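You operate a simulated robot arm through the tools that you are given. There is no shell and no other tool. Be economical: measure what you need, move in short steps, check, and stop when the job is done.

You run a simulated robot arm. Do the job below in one go: nothing can be reset, and whatever is moved stays where it is left.

Task
Put the green shaker and the poppy seed roll on the small blue plate.
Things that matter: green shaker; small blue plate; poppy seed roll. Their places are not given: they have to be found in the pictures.

The check looks at the end state, three seconds after you hand in, the way a careful person would. Anything else that was tipped, shoved, dropped, spilled or broken makes it a failure.

Robot
A 6-joint arm with a two-finger parallel gripper, fixed in place. Base frame: the origin is at the foot of the arm, x ahead of it, y to its left, z up; the work surface is at about z = 0.92. Lengths are in m, angles in rad, forces in N, time in s.
With the tool pointing down near the work surface it reaches from about 0.36 to 0.76 m from the base axis. Its first joint turns from -1.152 to 1.152 rad. Payload 2.45 kg.
The tool frame sits at the grasp point between the pads (the TCP): z along the fingers, y along the line on which they close. The tips reach 0.024 m beyond it. The gripper opens to 0.068 m. The fingers are 0.017 m wide and 0.01 m thick; the gripper's body (0.04 by 0.07 m) begins 0.041 m behind the TCP.
Orientation is told as [roll, pitch, yaw] about the base's x, y, z axes, in that order, counted from this pose: with the fingers straight down and closing along the base's y, the tool's x points along the base's -x, its y along +y and its z along -z.

Tools
- The arm moves only by the tool nudge_tool. Its argument "rows" is a list of rows, each a list of 7 numbers: the shift along the tool's x, y, z in m, then the turn, a rotation vector about the tool's x, y, z in rad, then the closure, from 0 (fully open) to 1 (shut). In form: [[tx, ty, tz, rx, ry, rz, hand], ...]. A call has 1 to 10 rows; each row is the pose to reach, as a shift and turn from the pose commanded when the call began, along the tool's axes at that moment. Each row takes 0.2 s and may step no farther than 0.05 m and 0.15 rad from the row before; otherwise, or with a gripper value out of range, the whole call is refused. A pose out of reach is approached as far as the arm can. The call stops where the force on the tool passes 40 N (or 10 N more than at its start, if that is more) or the arm is blocked; 0.2 s more then pass. The fingers move at their own pace (about 0.108 m/s each) and stop on an object; they squeeze with about 41 N. The grip force told is the motor's: it shows also when the fingers shut on nothing. Time passes only in rows, and 0.2 s behind the last, so rows that repeat a pose let the fingers close. It gives the time, the measured TCP pose, the force on the tool (base axes), the opening and the grip force at its end, in the units of the frame above (readings bear some noise), and new pictures: "pictures" is both (left out), scene, wrist or none.
- Cameras (640 x 400 px; columns grow to the right, rows downward): "scene" is fixed at [0.1517, 0.398, 1.4736]; the picture's right is [-0.89, -0.45, 0.00], its down [-0.21, 0.43, -0.88] and it looks along [0.39, -0.78, -0.48] (base axes); focal length 339 px, centre (320, 200). "wrist" rides on the gripper at [-0.032, 0, -0.039] in the tool frame; the picture's right is [0.00, -1.00, 0.00], its down [0.97, 0.00, -0.24] and it looks along [0.24, 0.00, 0.97] (tool axes); focal length 218 px, centre (320, 200).
- measure_at(camera, pixels): for up to 12 pixels [column, row] of the newest picture of that camera ("zoom" is the newest enlarged one), the place [x, y, z] in the base frame of the surface seen there, good to about 0.002 m. It takes no simulated time.
- enlarge(camera, box): a new picture of the part [left, top, right, bottom] of that camera's present view, enlarged. It takes no simulated time.
- sign_off(): hands the job in; it is judged then, once.

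Go step by step. Measure first, check grasps and placings, and put right what went wrong. The budget is 60 turns and 150 pictures, counting those below and the enlarged ones. Unless the task says otherwise, let go and move clear before handing in, and close with one line.

The tools are called after "Call:" by a JSON object that holds its "op" and its "data". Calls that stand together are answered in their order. nudge_tool: Moves the arm, as the interface text tells. Its arguments: {"type":"object","properties":{"rows":{"type":"array","items":{"type":"array","items":{"type":"number"}}},"pictures":{"type":"string","enum":["both","scene","wrist","none"]}},"required":["rows"]} The other tools are called the same way: measure_at (camera, pixels) gives the place of the surface under pixels of a picture; enlarge (camera, box) takes an enlarged picture of a part of a camera's view; sign_off () hands the job in.

At the start:

```text
time_s: 0.0
tool_pos: [0.4856, -0.1283, 1.1743]
tool_rot: [0.001, -0.002, 0.001]
ft_force: [0.0, -0.3, 0.6]
gripper_width: 0.0678
gripper_force: 0.0
```

scene: 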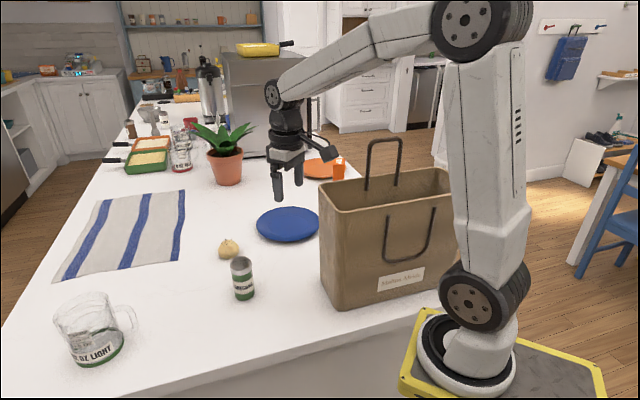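
wrist: 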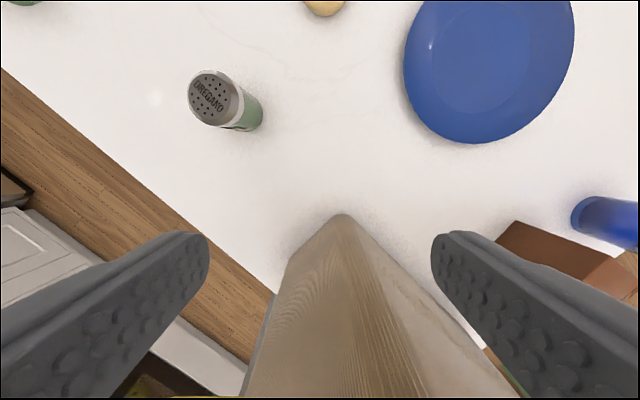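

The shaker is at scene (242,278), the blue plate at (288,224), and a small round thing at (229,248) that may be the roll or a bulb. I'll enlarge and measure these.

Call:
{"op": "enlarge", "data": {"camera": "scene", "box": [200, 190, 340, 310]}}

Call:
{"op": "enlarge", "data": {"camera": "scene", "box": [90, 60, 350, 200]}}

Call:
{"op": "measure_at", "data": {"camera": "scene", "pixels": [[241, 262], [243, 285], [229, 246], [229, 240], [288, 224], [258, 222], [319, 222], [290, 208], [288, 241], [338, 165], [321, 185], [445, 172]]}}

Call:
{"op": "measure_at", "data": {"camera": "wrist", "pixels": [[210, 98], [325, 5], [490, 60], [404, 60], [574, 40], [480, 142], [605, 215], [343, 220]]}}

```text
3.33 times, centred on (270, 250) of scene
```

zoom: 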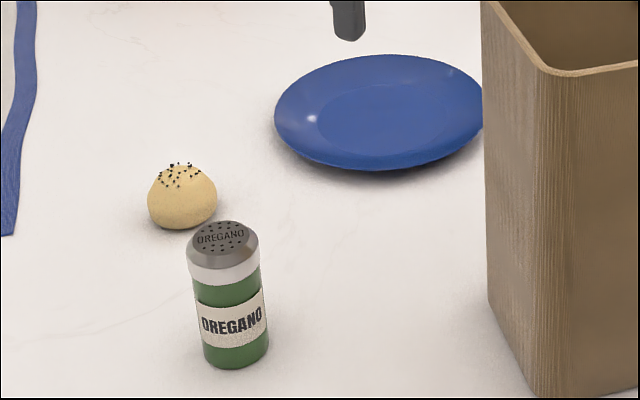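

```text
2.46 times, centred on (220, 130) of scene
```

zoom: 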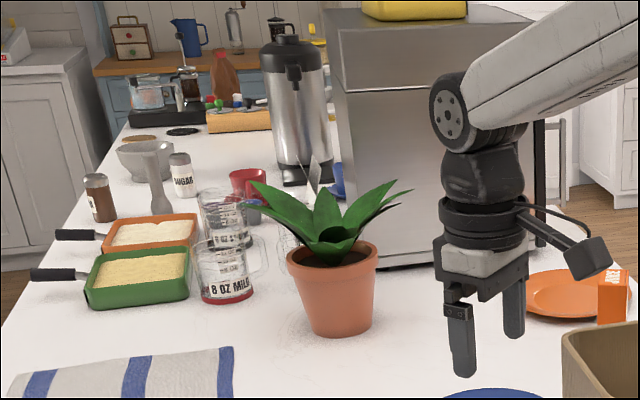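

```text
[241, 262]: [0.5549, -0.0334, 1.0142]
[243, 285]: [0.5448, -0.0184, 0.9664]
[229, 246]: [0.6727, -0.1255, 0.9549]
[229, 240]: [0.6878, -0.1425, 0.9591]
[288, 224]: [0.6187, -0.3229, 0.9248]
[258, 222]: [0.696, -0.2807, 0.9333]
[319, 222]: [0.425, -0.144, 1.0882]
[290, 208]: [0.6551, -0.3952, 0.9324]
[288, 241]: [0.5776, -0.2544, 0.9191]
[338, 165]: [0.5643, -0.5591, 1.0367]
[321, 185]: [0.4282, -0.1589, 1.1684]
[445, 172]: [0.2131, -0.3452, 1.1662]
```

```text
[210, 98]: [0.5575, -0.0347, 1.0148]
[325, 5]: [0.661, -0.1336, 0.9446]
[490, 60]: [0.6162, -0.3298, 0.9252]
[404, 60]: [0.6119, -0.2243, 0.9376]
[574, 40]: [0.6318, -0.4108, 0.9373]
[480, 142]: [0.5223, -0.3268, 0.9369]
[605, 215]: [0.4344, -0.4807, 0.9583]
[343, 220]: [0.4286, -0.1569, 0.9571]
```

The roll is at about (0.68,-0.13), the shaker at (0.556,-0.035), and the plate centre at (0.617,-0.32). The bag and its handles lie under the arm's path to the plate, so I'll measure their heights, the arm's links, and more points on the roll and shaker.

Call:
{"op": "measure_at", "data": {"camera": "scene", "pixels": [[384, 140], [368, 160], [400, 145], [430, 209], [386, 256], [322, 186], [450, 170], [345, 210], [333, 300], [272, 95], [360, 60], [286, 120]]}}

Call:
{"op": "enlarge", "data": {"camera": "scene", "box": [210, 230, 270, 305]}}

```text
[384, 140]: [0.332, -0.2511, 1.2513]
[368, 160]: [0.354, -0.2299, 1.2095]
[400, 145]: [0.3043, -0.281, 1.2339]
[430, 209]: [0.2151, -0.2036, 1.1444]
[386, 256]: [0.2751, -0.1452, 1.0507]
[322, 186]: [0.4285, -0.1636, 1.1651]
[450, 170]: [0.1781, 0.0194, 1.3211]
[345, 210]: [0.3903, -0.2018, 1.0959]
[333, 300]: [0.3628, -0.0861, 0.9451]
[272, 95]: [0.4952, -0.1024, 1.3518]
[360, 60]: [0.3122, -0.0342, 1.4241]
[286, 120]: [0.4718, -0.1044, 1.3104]
```

```text
5.33 times, centred on (240, 268) of scene
```

zoom: 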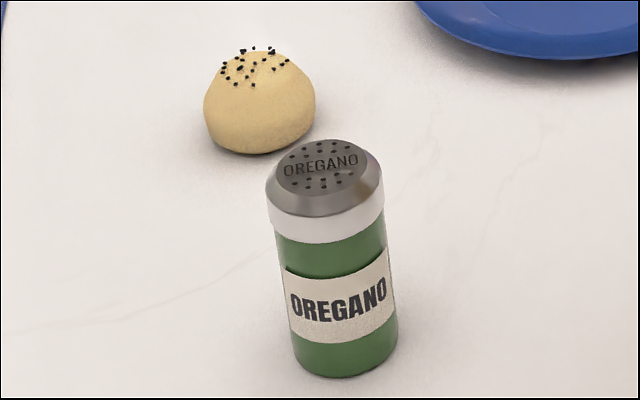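

The bag rim is about 1.165 high and its handle 1.25, beside the line of the arm. There is enough clearance, so I'll keep travel high. I'll do the roll first and move above it at about (0.65,-0.133,1.09) to refine its place.

Call:
{"op": "nudge_tool", "data": {"rows": [[-0.045, -0.001, 0.0, 0, 0, 0, 0], [-0.09, -0.002, 0.02, 0, 0, 0, 0], [-0.13, -0.003, 0.045, 0, 0, 0, 0], [-0.165, -0.005, 0.08, 0, 0, 0, 0], [-0.165, -0.005, 0.08, 0, 0, 0, 0]]}}

```text
time_s: 1.2
tool_pos: [0.6532, -0.1297, 1.0962]
tool_rot: [0.0, -0.002, -0.001]
ft_force: [-0.5, 0.6, 0.0]
gripper_width: 0.0677
gripper_force: 0.2
```

scene: 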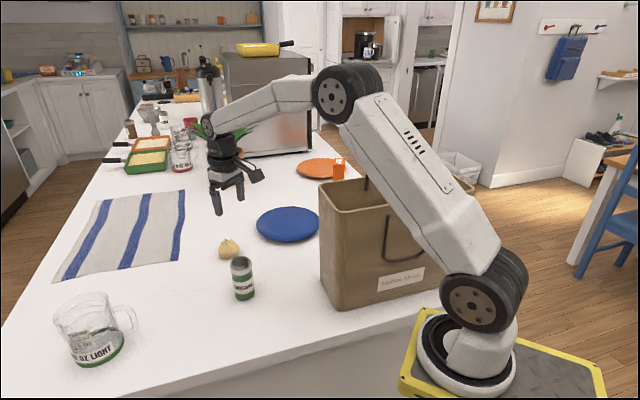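
wrist: 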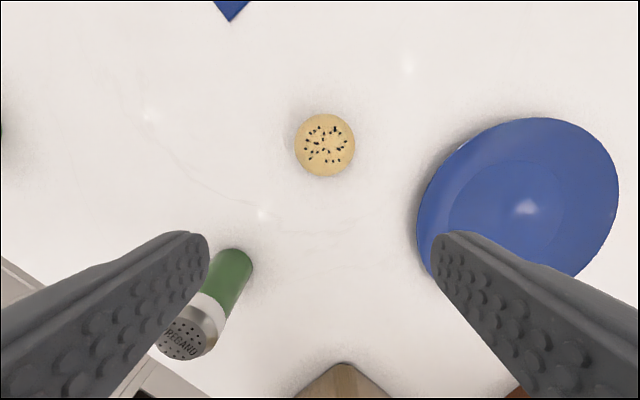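

The roll is seen at wrist (325,144). I'll measure it, and also the arm links, to check clearance over the bag when it is turned toward the plate.

Call:
{"op": "measure_at", "data": {"camera": "wrist", "pixels": [[325, 144], [296, 145], [354, 145], [325, 116], [325, 175], [320, 143]]}}

Call:
{"op": "measure_at", "data": {"camera": "scene", "pixels": [[334, 97], [350, 135], [385, 190], [420, 235], [440, 262], [470, 302], [300, 100], [240, 115], [208, 125], [325, 185], [395, 255], [370, 215]]}}

```text
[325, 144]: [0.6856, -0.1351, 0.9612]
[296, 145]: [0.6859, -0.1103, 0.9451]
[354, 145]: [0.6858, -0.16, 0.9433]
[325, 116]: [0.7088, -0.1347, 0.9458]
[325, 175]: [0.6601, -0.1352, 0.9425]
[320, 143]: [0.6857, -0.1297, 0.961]
```

```text
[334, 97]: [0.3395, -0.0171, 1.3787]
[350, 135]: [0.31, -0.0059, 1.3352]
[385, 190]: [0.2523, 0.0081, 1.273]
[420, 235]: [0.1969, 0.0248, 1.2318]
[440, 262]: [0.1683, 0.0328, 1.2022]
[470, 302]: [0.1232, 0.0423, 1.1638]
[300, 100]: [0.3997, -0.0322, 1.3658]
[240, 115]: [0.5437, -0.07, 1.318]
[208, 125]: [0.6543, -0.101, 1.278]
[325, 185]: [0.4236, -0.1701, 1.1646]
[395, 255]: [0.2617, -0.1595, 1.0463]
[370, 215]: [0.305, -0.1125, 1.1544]
```

The roll is centred at (0.685,-0.135), about 0.05 wide, with its top at 0.961. Arm geometry leaves a few cm over the bag at a radius of about 0.66. I'll descend to TCP z of about 0.948 and close.

Call:
{"op": "nudge_tool", "data": {"rows": [[-0.032, -0.005, 0.04, 0, 0, 0, 0], [-0.032, -0.005, 0.08, 0, 0, 0, 0], [-0.032, -0.005, 0.12, 0, 0, 0, 0], [-0.032, -0.005, 0.147, 0, 0, 0, 0], [-0.032, -0.005, 0.147, 0, 0, 0, 0]]}}

```text
refused: row 1 steps farther than a row can; nothing moved
```

Call:
{"op": "nudge_tool", "data": {"rows": [[-0.032, -0.005, 0.02, 0, 0, 0, 0], [-0.032, -0.005, 0.06, 0, 0, 0, 0], [-0.032, -0.005, 0.1, 0, 0, 0, 0], [-0.032, -0.005, 0.13, 0, 0, 0, 0], [-0.032, -0.005, 0.147, 0, 0, 0, 0], [-0.032, -0.005, 0.147, 0, 0, 0, 0]]}}

```text
time_s: 2.6
tool_pos: [0.6847, -0.1382, 0.9506]
tool_rot: [-0.001, -0.003, 0.001]
ft_force: [-1.2, 0.1, 0.4]
gripper_width: 0.0682
gripper_force: 0.1
```

scene: 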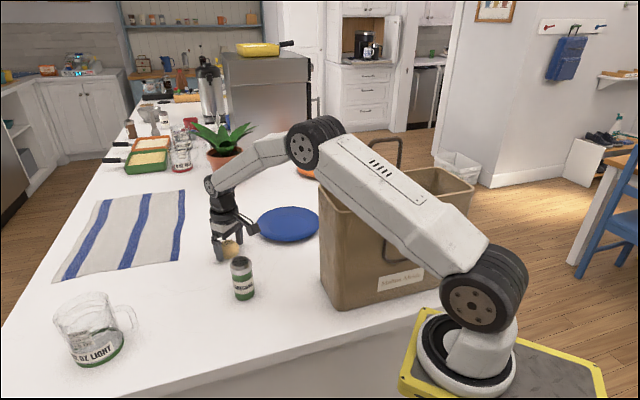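
wrist: 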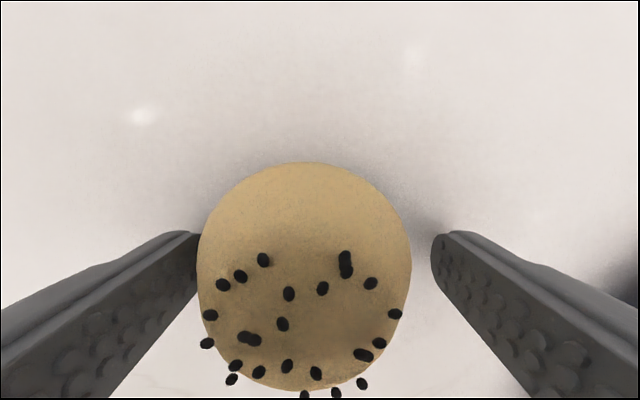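

The roll sits between the fingers, slightly toward the left one. I'll shift +4 mm in y, close, and measure the elbow.

Call:
{"op": "nudge_tool", "data": {"rows": [[0, 0.004, 0.001, 0, 0, 0, 0], [0, 0.004, 0.001, 0, 0, 0, 0.5], [0, 0.004, 0.001, 0, 0, 0, 1], [0, 0.004, 0.001, 0, 0, 0, 1]], "pictures": "wrist"}}

Call:
{"op": "measure_at", "data": {"camera": "scene", "pixels": [[302, 150], [300, 168], [320, 170], [360, 215], [400, 250], [260, 170], [240, 178], [385, 140], [401, 150], [373, 170], [478, 305]]}}

```text
time_s: 3.6
tool_pos: [0.6834, -0.1359, 0.9477]
tool_rot: [0.002, -0.002, 0.002]
ft_force: [0.1, 1.6, 0.3]
gripper_width: 0.0518
gripper_force: 40.6
```

wrist: 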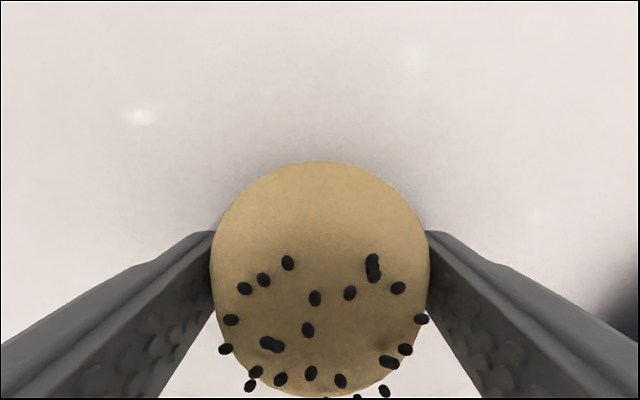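

```text
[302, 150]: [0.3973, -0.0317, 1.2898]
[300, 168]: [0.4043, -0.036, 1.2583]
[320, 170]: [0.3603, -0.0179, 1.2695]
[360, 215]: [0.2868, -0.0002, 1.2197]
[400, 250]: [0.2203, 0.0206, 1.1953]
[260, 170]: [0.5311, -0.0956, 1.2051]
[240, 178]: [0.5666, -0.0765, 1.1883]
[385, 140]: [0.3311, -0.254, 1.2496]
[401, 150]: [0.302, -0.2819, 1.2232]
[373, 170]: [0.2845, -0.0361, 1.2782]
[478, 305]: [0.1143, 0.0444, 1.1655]
```

The roll is gripped (width 0.0518). I'll lift it and carry it high to above its plate spot (0.583,-0.305).

Call:
{"op": "nudge_tool", "data": {"rows": [[0, 0.004, -0.04, 0, 0, 0, 1], [0.01, 0.004, -0.085, 0, 0, 0, 1], [0.03, 0.0, -0.125, 0, 0, 0, 1], [0.055, -0.03, -0.15, 0, 0, 0, 1], [0.075, -0.07, -0.15, 0, 0, 0, 1], [0.09, -0.11, -0.15, 0, 0, 0, 1], [0.1, -0.145, -0.15, 0, 0, 0, 1], [0.1, -0.165, -0.15, 0, 0, 0, 1], [0.1, -0.165, -0.15, 0, 0, 0, 1]]}}

```text
time_s: 5.6
tool_pos: [0.582, -0.3003, 1.0956]
tool_rot: [0.0, -0.002, 0.0]
ft_force: [0.0, 0.2, -0.5]
gripper_width: 0.0517
gripper_force: 41.1
```

scene: 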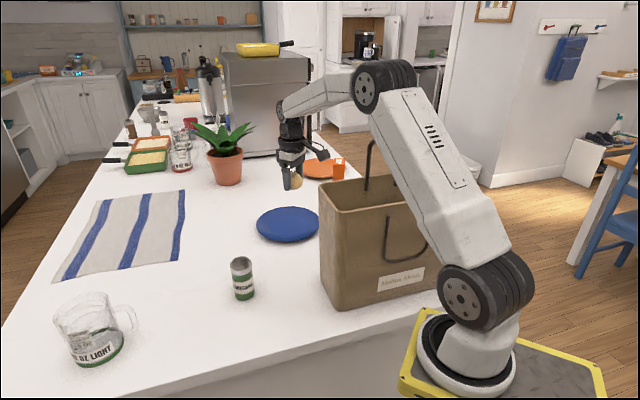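
wrist: 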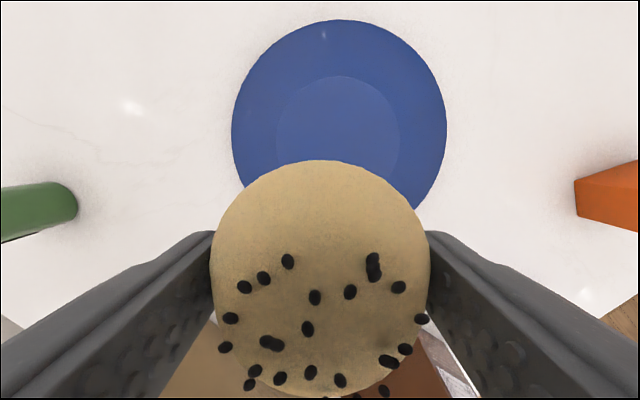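

The carry is clean and the arm clears the bag. I'll measure the plate's inner disc (wrist (280..400,75..)) and its rim.

Call:
{"op": "measure_at", "data": {"camera": "wrist", "pixels": [[277, 130], [401, 130], [338, 77], [338, 21], [233, 130], [446, 130], [338, 120], [255, 130], [339, 145]]}}

Call:
{"op": "measure_at", "data": {"camera": "scene", "pixels": [[372, 145], [368, 165], [365, 185], [378, 90], [380, 120], [345, 100]]}}

```text
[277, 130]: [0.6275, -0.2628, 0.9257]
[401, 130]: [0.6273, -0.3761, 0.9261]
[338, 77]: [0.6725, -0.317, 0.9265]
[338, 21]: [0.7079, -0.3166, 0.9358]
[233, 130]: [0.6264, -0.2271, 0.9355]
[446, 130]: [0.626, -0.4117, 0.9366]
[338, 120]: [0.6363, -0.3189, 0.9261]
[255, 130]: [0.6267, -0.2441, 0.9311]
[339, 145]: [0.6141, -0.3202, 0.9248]
```

```text
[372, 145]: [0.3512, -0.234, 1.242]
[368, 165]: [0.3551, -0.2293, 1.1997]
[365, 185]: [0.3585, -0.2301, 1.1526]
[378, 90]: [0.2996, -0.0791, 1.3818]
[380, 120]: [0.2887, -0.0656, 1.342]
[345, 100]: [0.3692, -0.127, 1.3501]
```

The plate centre is (0.615,-0.319), and its flat part has radius 0.057. The standing handle at (0.351,-0.234,1.242) is close to the forearm's side, so I'll place at a slightly smaller angle, descend partway and check.

Call:
{"op": "nudge_tool", "data": {"rows": [[-0.005, 0.01, 0.03, 0, 0, 0, 1], [-0.005, 0.01, 0.06, 0, 0, 0, 1], [-0.005, 0.01, 0.09, 0, 0, 0, 1], [-0.005, 0.01, 0.09, 0, 0, 0, 1]], "pictures": "scene"}}

Call:
{"op": "enlarge", "data": {"camera": "scene", "box": [260, 50, 460, 220]}}

```text
time_s: 6.6
tool_pos: [0.5885, -0.2901, 1.0051]
tool_rot: [0.0, -0.002, 0.0]
ft_force: [-0.2, 0.4, -0.3]
gripper_width: 0.0519
gripper_force: 40.6
```

scene: 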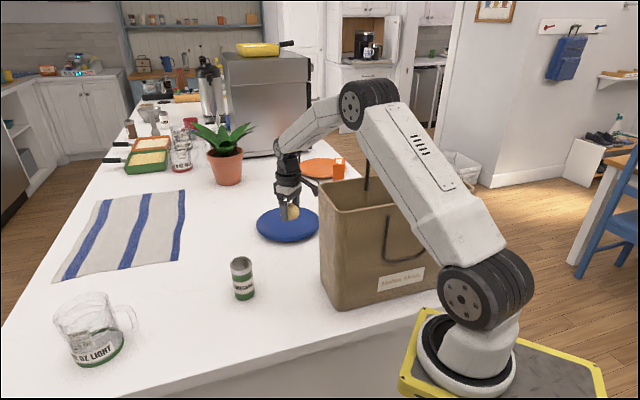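

```text
2.35 times, centred on (360, 135) of scene
```

zoom: 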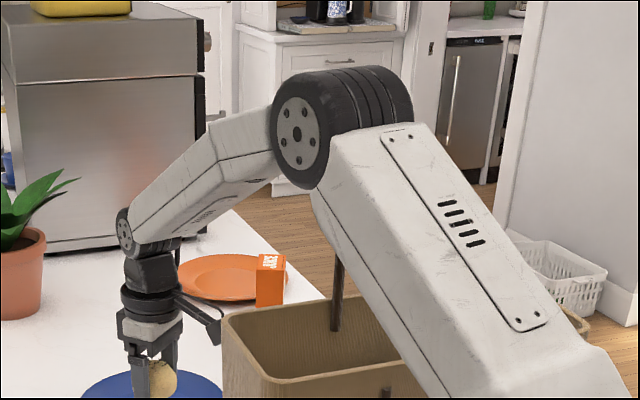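

I'll measure the hub bottom and the upper arm's lower edge against the handle.

Call:
{"op": "measure_at", "data": {"camera": "zoom", "pixels": [[297, 135], [308, 185], [320, 215], [345, 258], [335, 270], [334, 325], [408, 110], [270, 175], [395, 350]]}}

```text
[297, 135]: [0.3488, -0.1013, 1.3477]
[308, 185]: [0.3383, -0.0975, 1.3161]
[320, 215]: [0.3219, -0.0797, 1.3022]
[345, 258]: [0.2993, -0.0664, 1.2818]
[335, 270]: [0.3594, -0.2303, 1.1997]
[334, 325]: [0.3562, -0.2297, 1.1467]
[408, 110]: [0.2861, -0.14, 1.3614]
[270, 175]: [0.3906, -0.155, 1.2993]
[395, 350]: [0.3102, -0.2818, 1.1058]
```

The elbow's underside is at about 1.31 and will drop about 3 cm, still above the 1.25 handle. I'll lower the roll to TCP z 0.955.

Call:
{"op": "nudge_tool", "data": {"rows": [[0, 0, 0.02, 0, 0, 0, 1], [0, 0, 0.038, 0, 0, 0, 1], [0, 0, 0.05, 0, 0, 0, 1], [0, 0, 0.05, 0, 0, 0, 1]]}}

Call:
{"op": "enlarge", "data": {"camera": "scene", "box": [240, 180, 340, 250]}}

```text
time_s: 7.6
tool_pos: [0.5886, -0.2908, 0.9556]
tool_rot: [0.001, -0.003, 0.0]
ft_force: [-0.2, -0.1, 0.1]
gripper_width: 0.0515
gripper_force: 40.8
```

scene: 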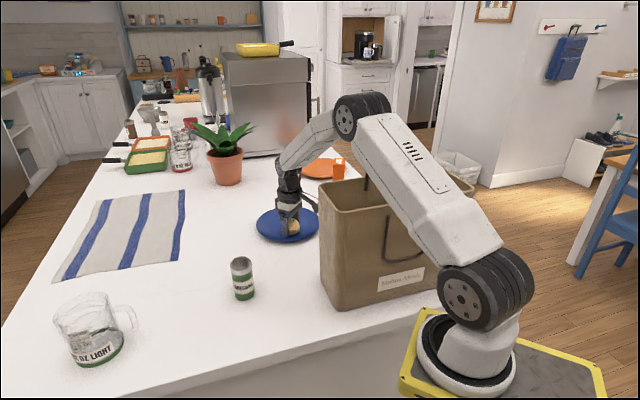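
wrist: 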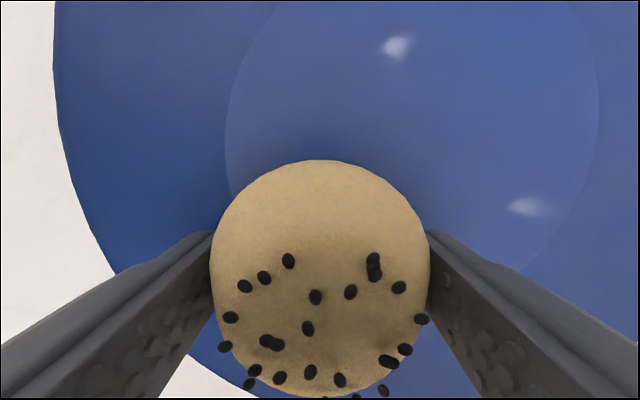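

```text
5.71 times, centred on (290, 215) of scene
```

zoom: 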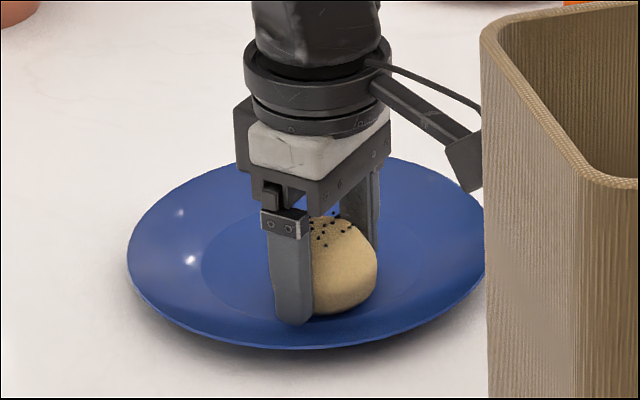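

The roll is just above the plate. I'll shift 6 mm toward the centre, lower 1 mm, open slightly, and lift.

Call:
{"op": "nudge_tool", "data": {"rows": [[0, -0.006, 0, 0, 0, 0, 1], [0, -0.006, 0.001, 0, 0, 0, 1], [0, -0.006, 0.001, 0, 0, 0, 0.12], [0, -0.006, 0.001, 0, 0, 0, 0.12], [0, -0.006, -0.02, 0, 0, 0, 0.1], [0, -0.006, -0.06, 0, 0, 0, 0.1], [0, -0.006, -0.105, 0, 0, 0, 0], [0, -0.006, -0.15, 0, 0, 0, 0], [0, -0.006, -0.15, 0, 0, 0, 0]]}}

Call:
{"op": "enlarge", "data": {"camera": "scene", "box": [240, 180, 340, 250]}}

```text
time_s: 9.6
tool_pos: [0.5896, -0.2973, 1.107]
tool_rot: [0.001, -0.002, 0.0]
ft_force: [0.2, -0.6, 0.0]
gripper_width: 0.0679
gripper_force: 0.0
```

scene: 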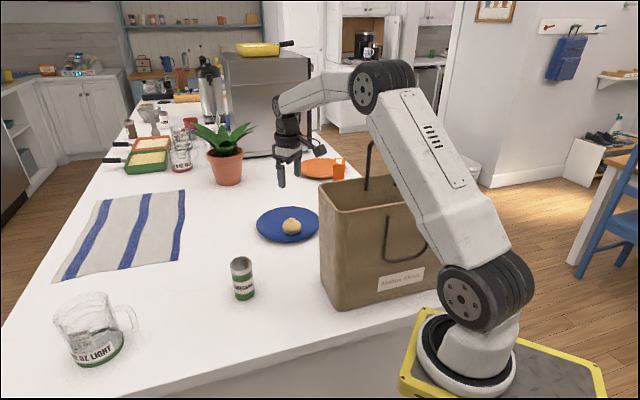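
wrist: 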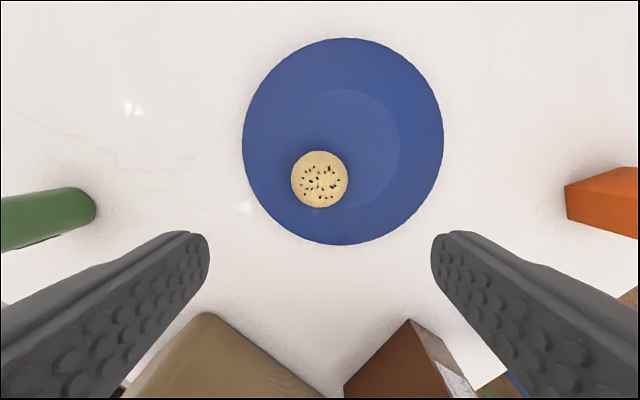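

```text
5.71 times, centred on (290, 215) of scene
```

zoom: 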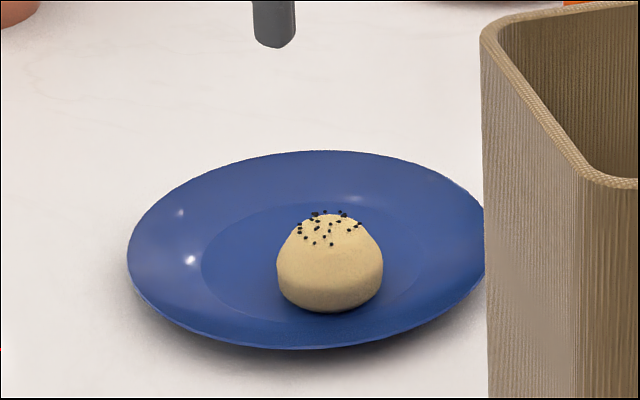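

The roll sits well on the plate. I'll measure it and move over the shaker at z of about 1.11.

Call:
{"op": "measure_at", "data": {"camera": "wrist", "pixels": [[320, 180], [292, 180], [348, 180], [320, 152]]}}

Call:
{"op": "nudge_tool", "data": {"rows": [[0.01, 0.045, -0.01, 0, 0, 0, 0], [0.02, 0.09, -0.01, 0, 0, 0, 0], [0.03, 0.135, -0.01, 0, 0, 0, 0], [0.04, 0.18, -0.01, 0, 0, 0, 0], [0.05, 0.225, -0.01, 0, 0, 0, 0], [0.05, 0.262, -0.01, 0, 0, 0, 0], [0.05, 0.262, -0.01, 0, 0, 0, 0]], "pictures": "both"}}

```text
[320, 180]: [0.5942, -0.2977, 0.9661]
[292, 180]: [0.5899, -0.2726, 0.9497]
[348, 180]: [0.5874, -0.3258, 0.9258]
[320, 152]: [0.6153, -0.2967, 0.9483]
```

```text
time_s: 11.2
tool_pos: [0.5398, -0.0351, 1.1185]
tool_rot: [-0.001, -0.002, -0.001]
ft_force: [0.2, 0.0, 0.2]
gripper_width: 0.0682
gripper_force: 0.1
```

scene: 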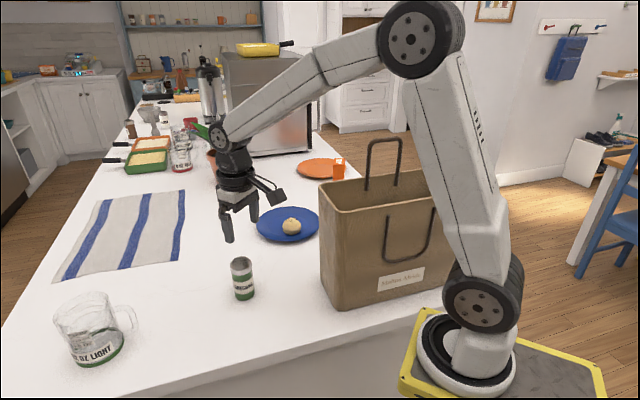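
wrist: 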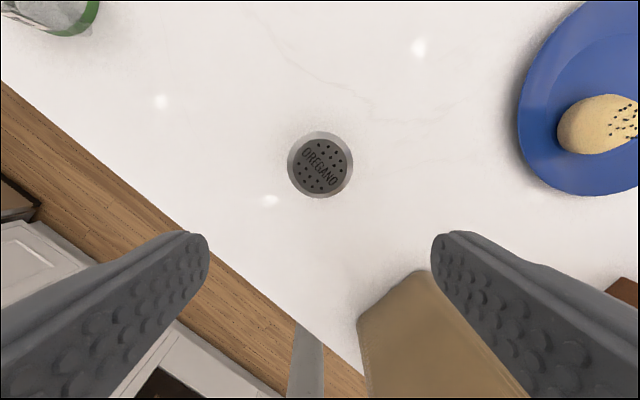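

Call:
{"op": "measure_at", "data": {"camera": "wrist", "pixels": [[320, 165], [290, 165], [350, 165], [320, 134], [320, 194]]}}

```text
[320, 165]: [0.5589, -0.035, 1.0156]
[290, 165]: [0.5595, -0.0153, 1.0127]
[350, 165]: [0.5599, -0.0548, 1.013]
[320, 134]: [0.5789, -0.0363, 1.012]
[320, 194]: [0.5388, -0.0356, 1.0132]
```

The shaker top is centred at (0.559,-0.035) with its top at 1.015. I'll descend to TCP z of about 0.984 and grip.

Call:
{"op": "nudge_tool", "data": {"rows": [[-0.019, 0, 0.035, 0, 0, 0, 0], [-0.019, 0, 0.075, 0, 0, 0, 0], [-0.019, 0, 0.11, 0, 0, 0, 0], [-0.019, 0, 0.135, 0, 0, 0, 0], [-0.019, 0, 0.135, 0, 0, 0, 0], [-0.019, 0, 0.135, 0, 0, 0, 0.5], [-0.019, 0, 0.135, 0, 0, 0, 1], [-0.019, 0, 0.135, 0, 0, 0, 1]]}}

```text
time_s: 13.0
tool_pos: [0.5579, -0.0332, 0.9805]
tool_rot: [0.0, 0.0, -0.001]
ft_force: [-0.3, 0.3, -0.2]
gripper_width: 0.0437
gripper_force: 41.0
```

scene: 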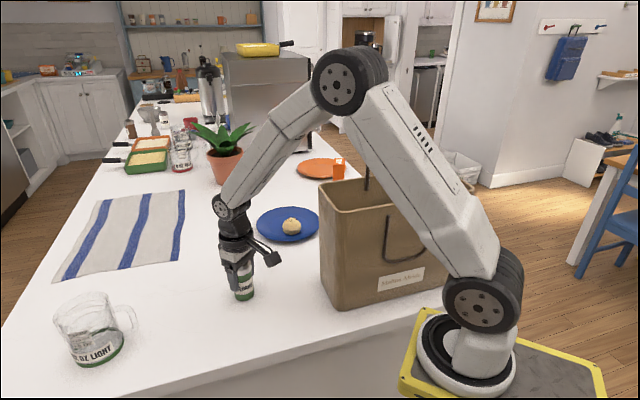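
wrist: 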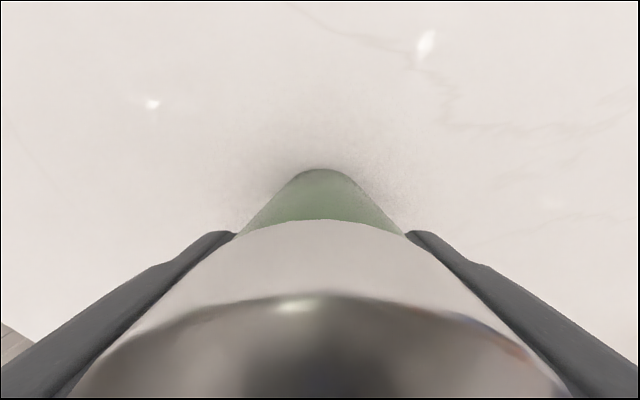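

The shaker is gripped, but placing it with a vertical tool at radius 0.72 would bring the forearm down near the bag handle. I'll let go, raise 1 cm, tilt the tool 0.3 rad (wrist back toward the base) and regrip, which keeps the elbow higher.

Call:
{"op": "nudge_tool", "data": {"rows": [[-0.019, 0, 0.0, 0, 0, 0, 0]], "pictures": "none"}}

```text
time_s: 13.4
tool_pos: [0.5774, -0.0337, 0.9804]
tool_rot: [-0.001, -0.001, 0.002]
ft_force: [-0.2, -0.4, 0.0]
gripper_width: 0.0682
gripper_force: 0.1
```

I carried over an old x offset and the hand moved +19 mm in x while opening, so I must check whether the shaker was dragged.

Call:
{"op": "enlarge", "data": {"camera": "scene", "box": [190, 180, 310, 310]}}

Call:
{"op": "enlarge", "data": {"camera": "wrist", "box": [0, 0, 640, 400]}}

```text
3.08 times, centred on (250, 245) of scene
```

zoom: 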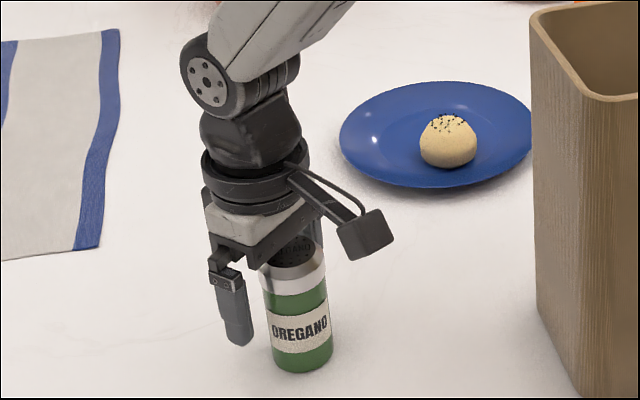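

```text
1.00 times, centred on (320, 200) of wrist
```

zoom: 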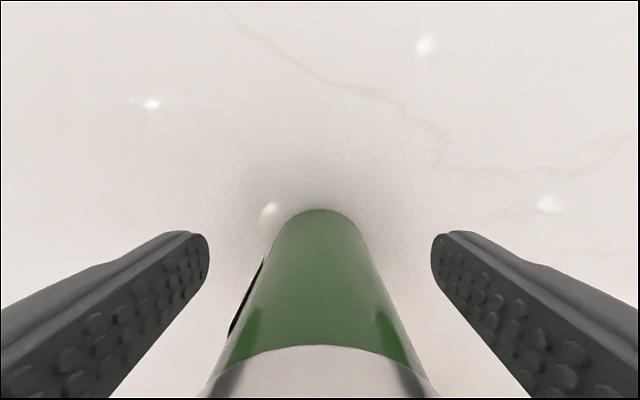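

The shaker stands upright. I'll measure its front surface to locate it.

Call:
{"op": "measure_at", "data": {"camera": "wrist", "pixels": [[321, 235], [321, 300], [280, 235], [360, 235]]}}

Call:
{"op": "measure_at", "data": {"camera": "scene", "pixels": [[247, 287], [245, 262], [247, 292]]}}

```text
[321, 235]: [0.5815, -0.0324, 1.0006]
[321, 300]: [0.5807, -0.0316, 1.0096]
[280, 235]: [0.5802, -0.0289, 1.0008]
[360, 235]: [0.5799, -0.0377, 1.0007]
```

```text
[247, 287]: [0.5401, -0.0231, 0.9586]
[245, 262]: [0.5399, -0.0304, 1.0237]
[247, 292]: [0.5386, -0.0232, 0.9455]
```

The shaker is still centred near x=0.559. I'll raise, recentre and tilt with the fingers open.

Call:
{"op": "nudge_tool", "data": {"rows": [[0.0, -0.001, -0.012, 0, 0, 0, 0], [0.018, -0.001, -0.012, 0, 0, 0, 0], [0.018, -0.001, -0.012, 0, -0.1, 0, 0], [0.018, -0.001, -0.012, 0, -0.2, 0, 0], [0.018, -0.001, -0.012, 0, -0.3, 0, 0], [0.018, -0.001, -0.012, 0, -0.3, 0, 0]]}}

Call:
{"op": "enlarge", "data": {"camera": "scene", "box": [190, 180, 310, 310]}}

```text
time_s: 14.8
tool_pos: [0.558, -0.0346, 0.9944]
tool_rot: [-0.001, -0.305, 0.001]
ft_force: [-0.8, -0.3, -0.2]
gripper_width: 0.0678
gripper_force: 0.1
```

scene: 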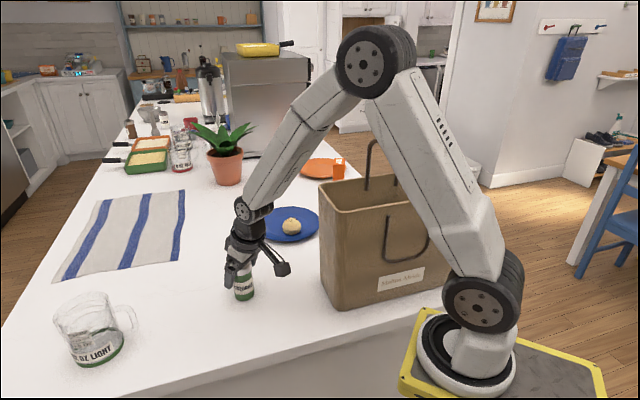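
wrist: 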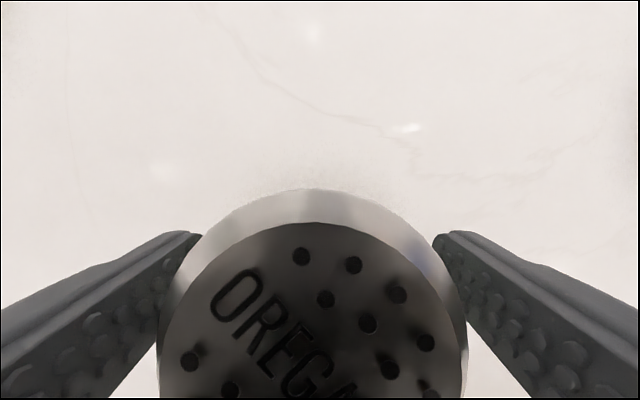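

```text
3.08 times, centred on (250, 245) of scene
```

zoom: 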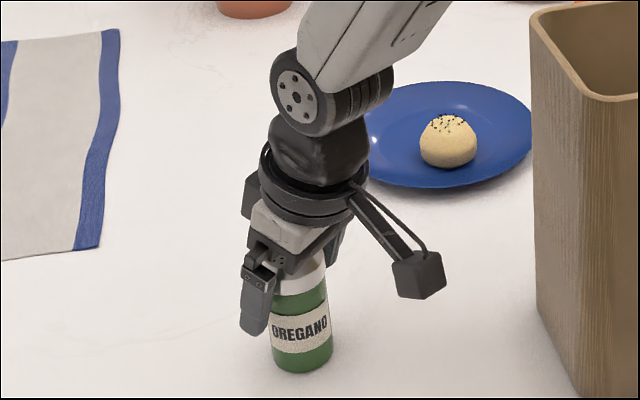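

The tool is tilted cleanly. A box on a lever sticks out toward the base, so I'll measure it in case it would meet the roll, then grip.

Call:
{"op": "measure_at", "data": {"camera": "zoom", "pixels": [[412, 272], [405, 295], [440, 292], [420, 250], [380, 225], [330, 255], [440, 258]]}}

Call:
{"op": "nudge_tool", "data": {"rows": [[0, 0, 0, 0, 0, 0, 0.5], [0, 0, 0, 0, 0, 0, 1], [0, 0, 0, 0, 0, 0, 1]], "pictures": "none"}}

```text
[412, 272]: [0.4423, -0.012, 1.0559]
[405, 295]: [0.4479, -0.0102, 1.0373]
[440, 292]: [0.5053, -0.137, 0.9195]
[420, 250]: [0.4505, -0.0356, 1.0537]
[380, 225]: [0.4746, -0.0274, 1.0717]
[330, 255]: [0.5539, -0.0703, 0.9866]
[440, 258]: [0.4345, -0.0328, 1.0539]
```

```text
time_s: 15.6
tool_pos: [0.5587, -0.0351, 0.9947]
tool_rot: [-0.001, -0.304, -0.001]
ft_force: [-0.6, 0.4, 2.1]
gripper_width: 0.0441
gripper_force: 40.7
```

The grip is good and the lever box clears everything. I'll lift 10 cm and carry to above (0.645,-0.310), keeping the tilt.

Call:
{"op": "nudge_tool", "data": {"rows": [[-0.0118, 0, -0.0382, 0, 0, 0, 1], [-0.0427, 0, -0.0705, 0, 0, 0, 1], [-0.0726, -0.02, -0.0822, 0, 0, 0, 1], [-0.0965, -0.055, -0.0748, 0, 0, 0, 1], [-0.112, -0.095, -0.07, 0, 0, 0, 1], [-0.112, -0.14, -0.07, 0, 0, 0, 1], [-0.112, -0.185, -0.07, 0, 0, 0, 1], [-0.112, -0.23, -0.07, 0, 0, 0, 1], [-0.112, -0.275, -0.07, 0, 0, 0, 1], [-0.112, -0.275, -0.07, 0, 0, 0, 1]]}}

Call:
{"op": "enlarge", "data": {"camera": "scene", "box": [240, 60, 440, 260]}}

```text
time_s: 17.8
tool_pos: [0.644, -0.3079, 1.0922]
tool_rot: [0.001, -0.303, 0.0]
ft_force: [-0.2, 0.1, -1.7]
gripper_width: 0.0441
gripper_force: 41.4
```

scene: 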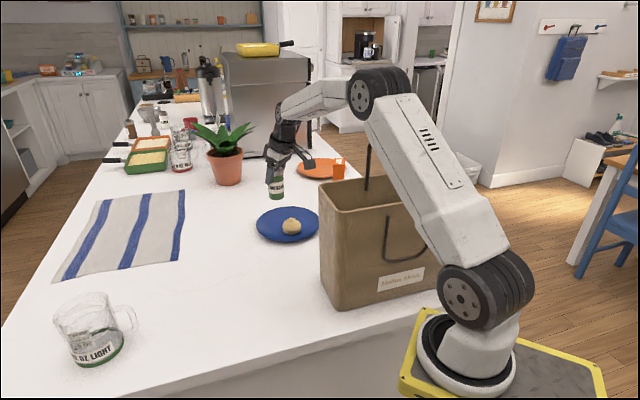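
wrist: 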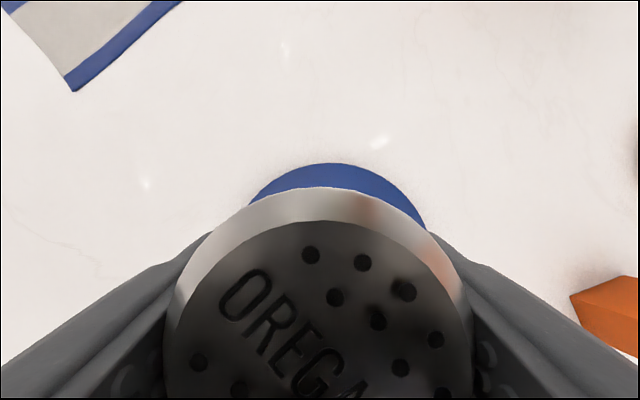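

```text
2.00 times, centred on (340, 160) of scene
```

zoom: 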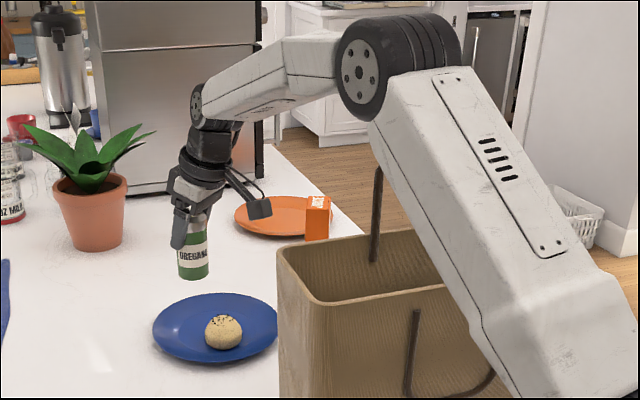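

The shaker is upright above its spot. I'll descend 6 cm and check.

Call:
{"op": "nudge_tool", "data": {"rows": [[0.0079, -0.002, 0.0287, 0, 0, 0, 1], [0.0167, -0.002, 0.0573, 0, 0, 0, 1], [0.0167, -0.002, 0.0573, 0, 0, 0, 1]]}}

Call:
{"op": "enlarge", "data": {"camera": "scene", "box": [230, 70, 430, 260]}}

```text
time_s: 18.6
tool_pos: [0.6426, -0.3106, 1.0349]
tool_rot: [-0.002, -0.303, 0.0]
ft_force: [-0.6, 0.2, -1.6]
gripper_width: 0.0439
gripper_force: 41.1
```

scene: 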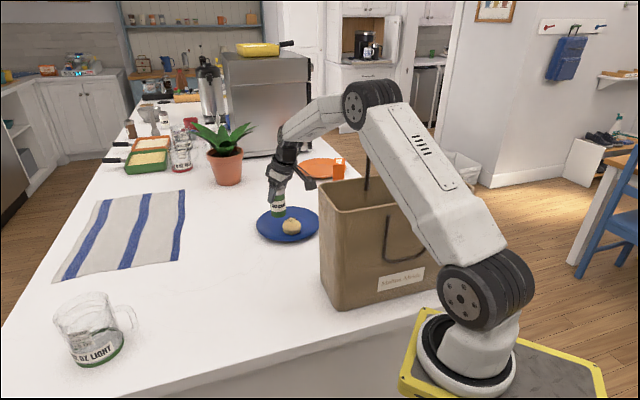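
wrist: 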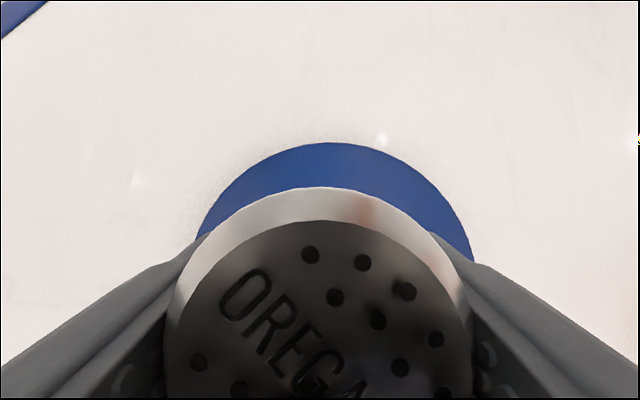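

```text
2.11 times, centred on (330, 165) of scene
```

zoom: 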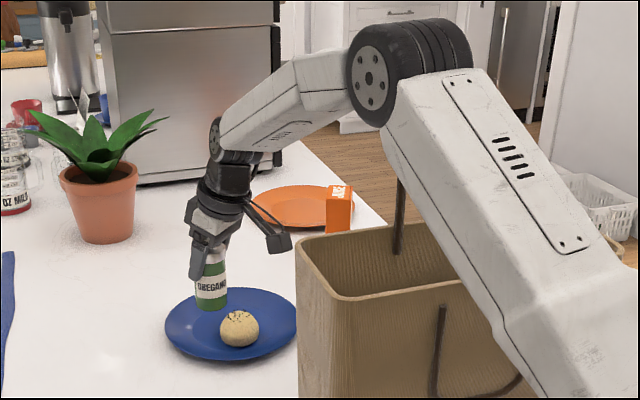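

There's good clearance everywhere. I'll shift 3 mm away from the roll and lower to just at the plate (TCP z of about 1.001).

Call:
{"op": "nudge_tool", "data": {"rows": [[-0.0029, 0, 0.0009, 0, 0, 0, 1], [0.0007, 0, 0.0124, 0, 0, 0, 1], [0.0042, 0, 0.0238, 0, 0, 0, 1], [0.0069, 0, 0.0324, 0, 0, 0, 1], [0.0069, 0, 0.0324, 0, 0, 0, 1]]}}

Call:
{"op": "enlarge", "data": {"camera": "scene", "box": [240, 170, 330, 250]}}

```text
time_s: 19.8
tool_pos: [0.6494, -0.3101, 1.0011]
tool_rot: [0.0, -0.303, -0.001]
ft_force: [0.5, -0.3, -0.6]
gripper_width: 0.0439
gripper_force: 41.3
```

scene: 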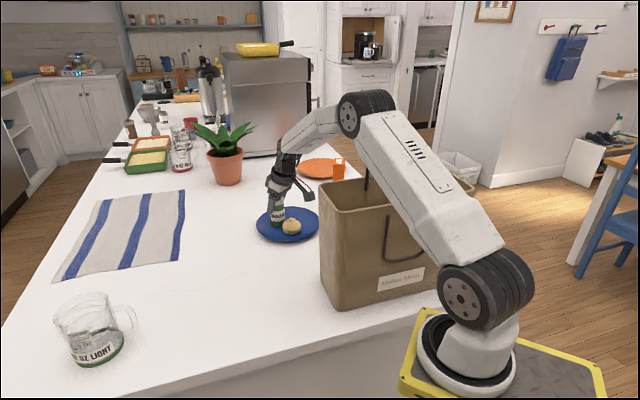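
wrist: 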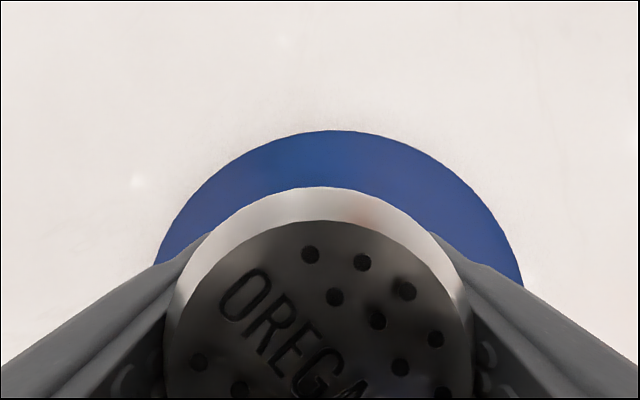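

```text
5.00 times, centred on (285, 210) of scene
```

zoom: 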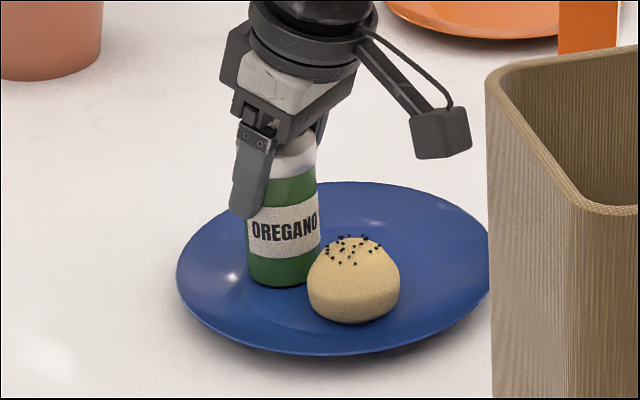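

The shaker is just at the plate but near the edge of its flat part. I'll shift 3–4 mm inward, then lower gently to feel contact.

Call:
{"op": "nudge_tool", "data": {"rows": [[0.0029, -0.004, -0.0009, 0, 0, 0, 1], [0.0032, -0.004, 0.0, 0, 0, 0, 1], [0.0035, -0.004, 0.001, 0, 0, 0, 1]], "pictures": "none"}}

```text
time_s: 20.6
tool_pos: [0.645, -0.3154, 0.9995]
tool_rot: [-0.002, -0.302, 0.001]
ft_force: [-0.2, 0.5, 1.6]
gripper_width: 0.0442
gripper_force: 41.4
```

There is light contact. I'll open, wait, and rise straight up.

Call:
{"op": "nudge_tool", "data": {"rows": [[0, 0, 0, 0, 0, 0, 0.2], [0, 0, 0, 0, 0, 0, 0], [0, 0, 0, 0, 0, 0, 0], [-0.006, 0, -0.019, 0, 0, 0, 0], [-0.0148, 0, -0.0478, 0, 0, 0, 0], [-0.0266, 0, -0.086, 0, 0, 0, 0], [-0.037, 0, -0.12, 0, 0, 0, 0], [-0.037, 0, -0.12, 0, 0, 0, 0]]}}

Call:
{"op": "enlarge", "data": {"camera": "scene", "box": [240, 170, 330, 250]}}

```text
time_s: 22.4
tool_pos: [0.6464, -0.3151, 1.1246]
tool_rot: [0.0, -0.304, -0.001]
ft_force: [0.2, -0.1, 0.0]
gripper_width: 0.0679
gripper_force: 0.2
```

scene: 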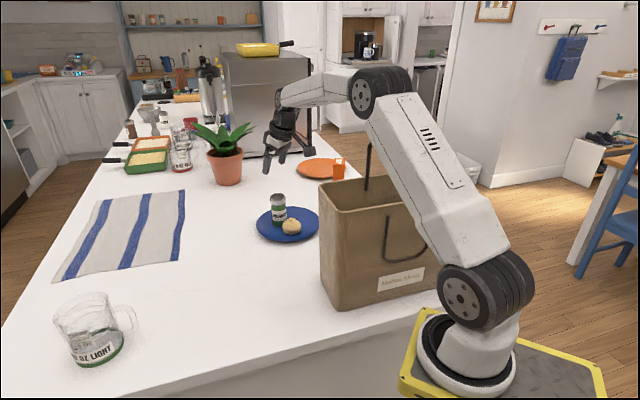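
wrist: 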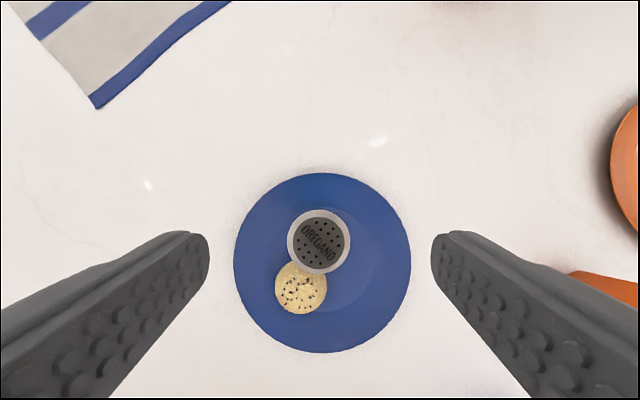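

```text
5.00 times, centred on (285, 210) of scene
```

zoom: 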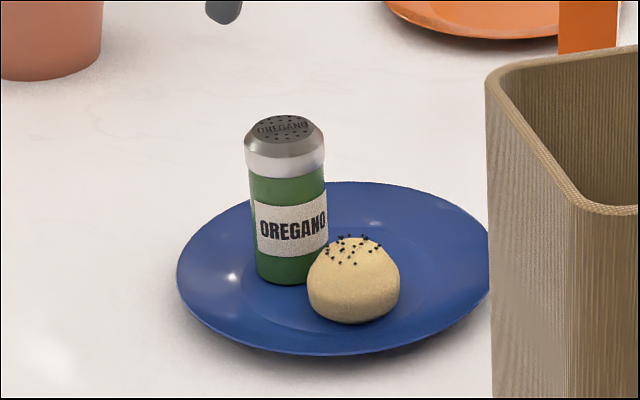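

The shaker stands upright and the roll lies beside it, both on the blue plate. Nothing else has moved and the gripper is clear, so I'm handing in.

Call:
{"op": "sign_off", "data": {}}

```text
The job is handed in.
```

The green shaker and the poppy seed roll are both on the small blue plate, the shaker is upright, and I saw nothing else moved in the last pictures before hand-in.
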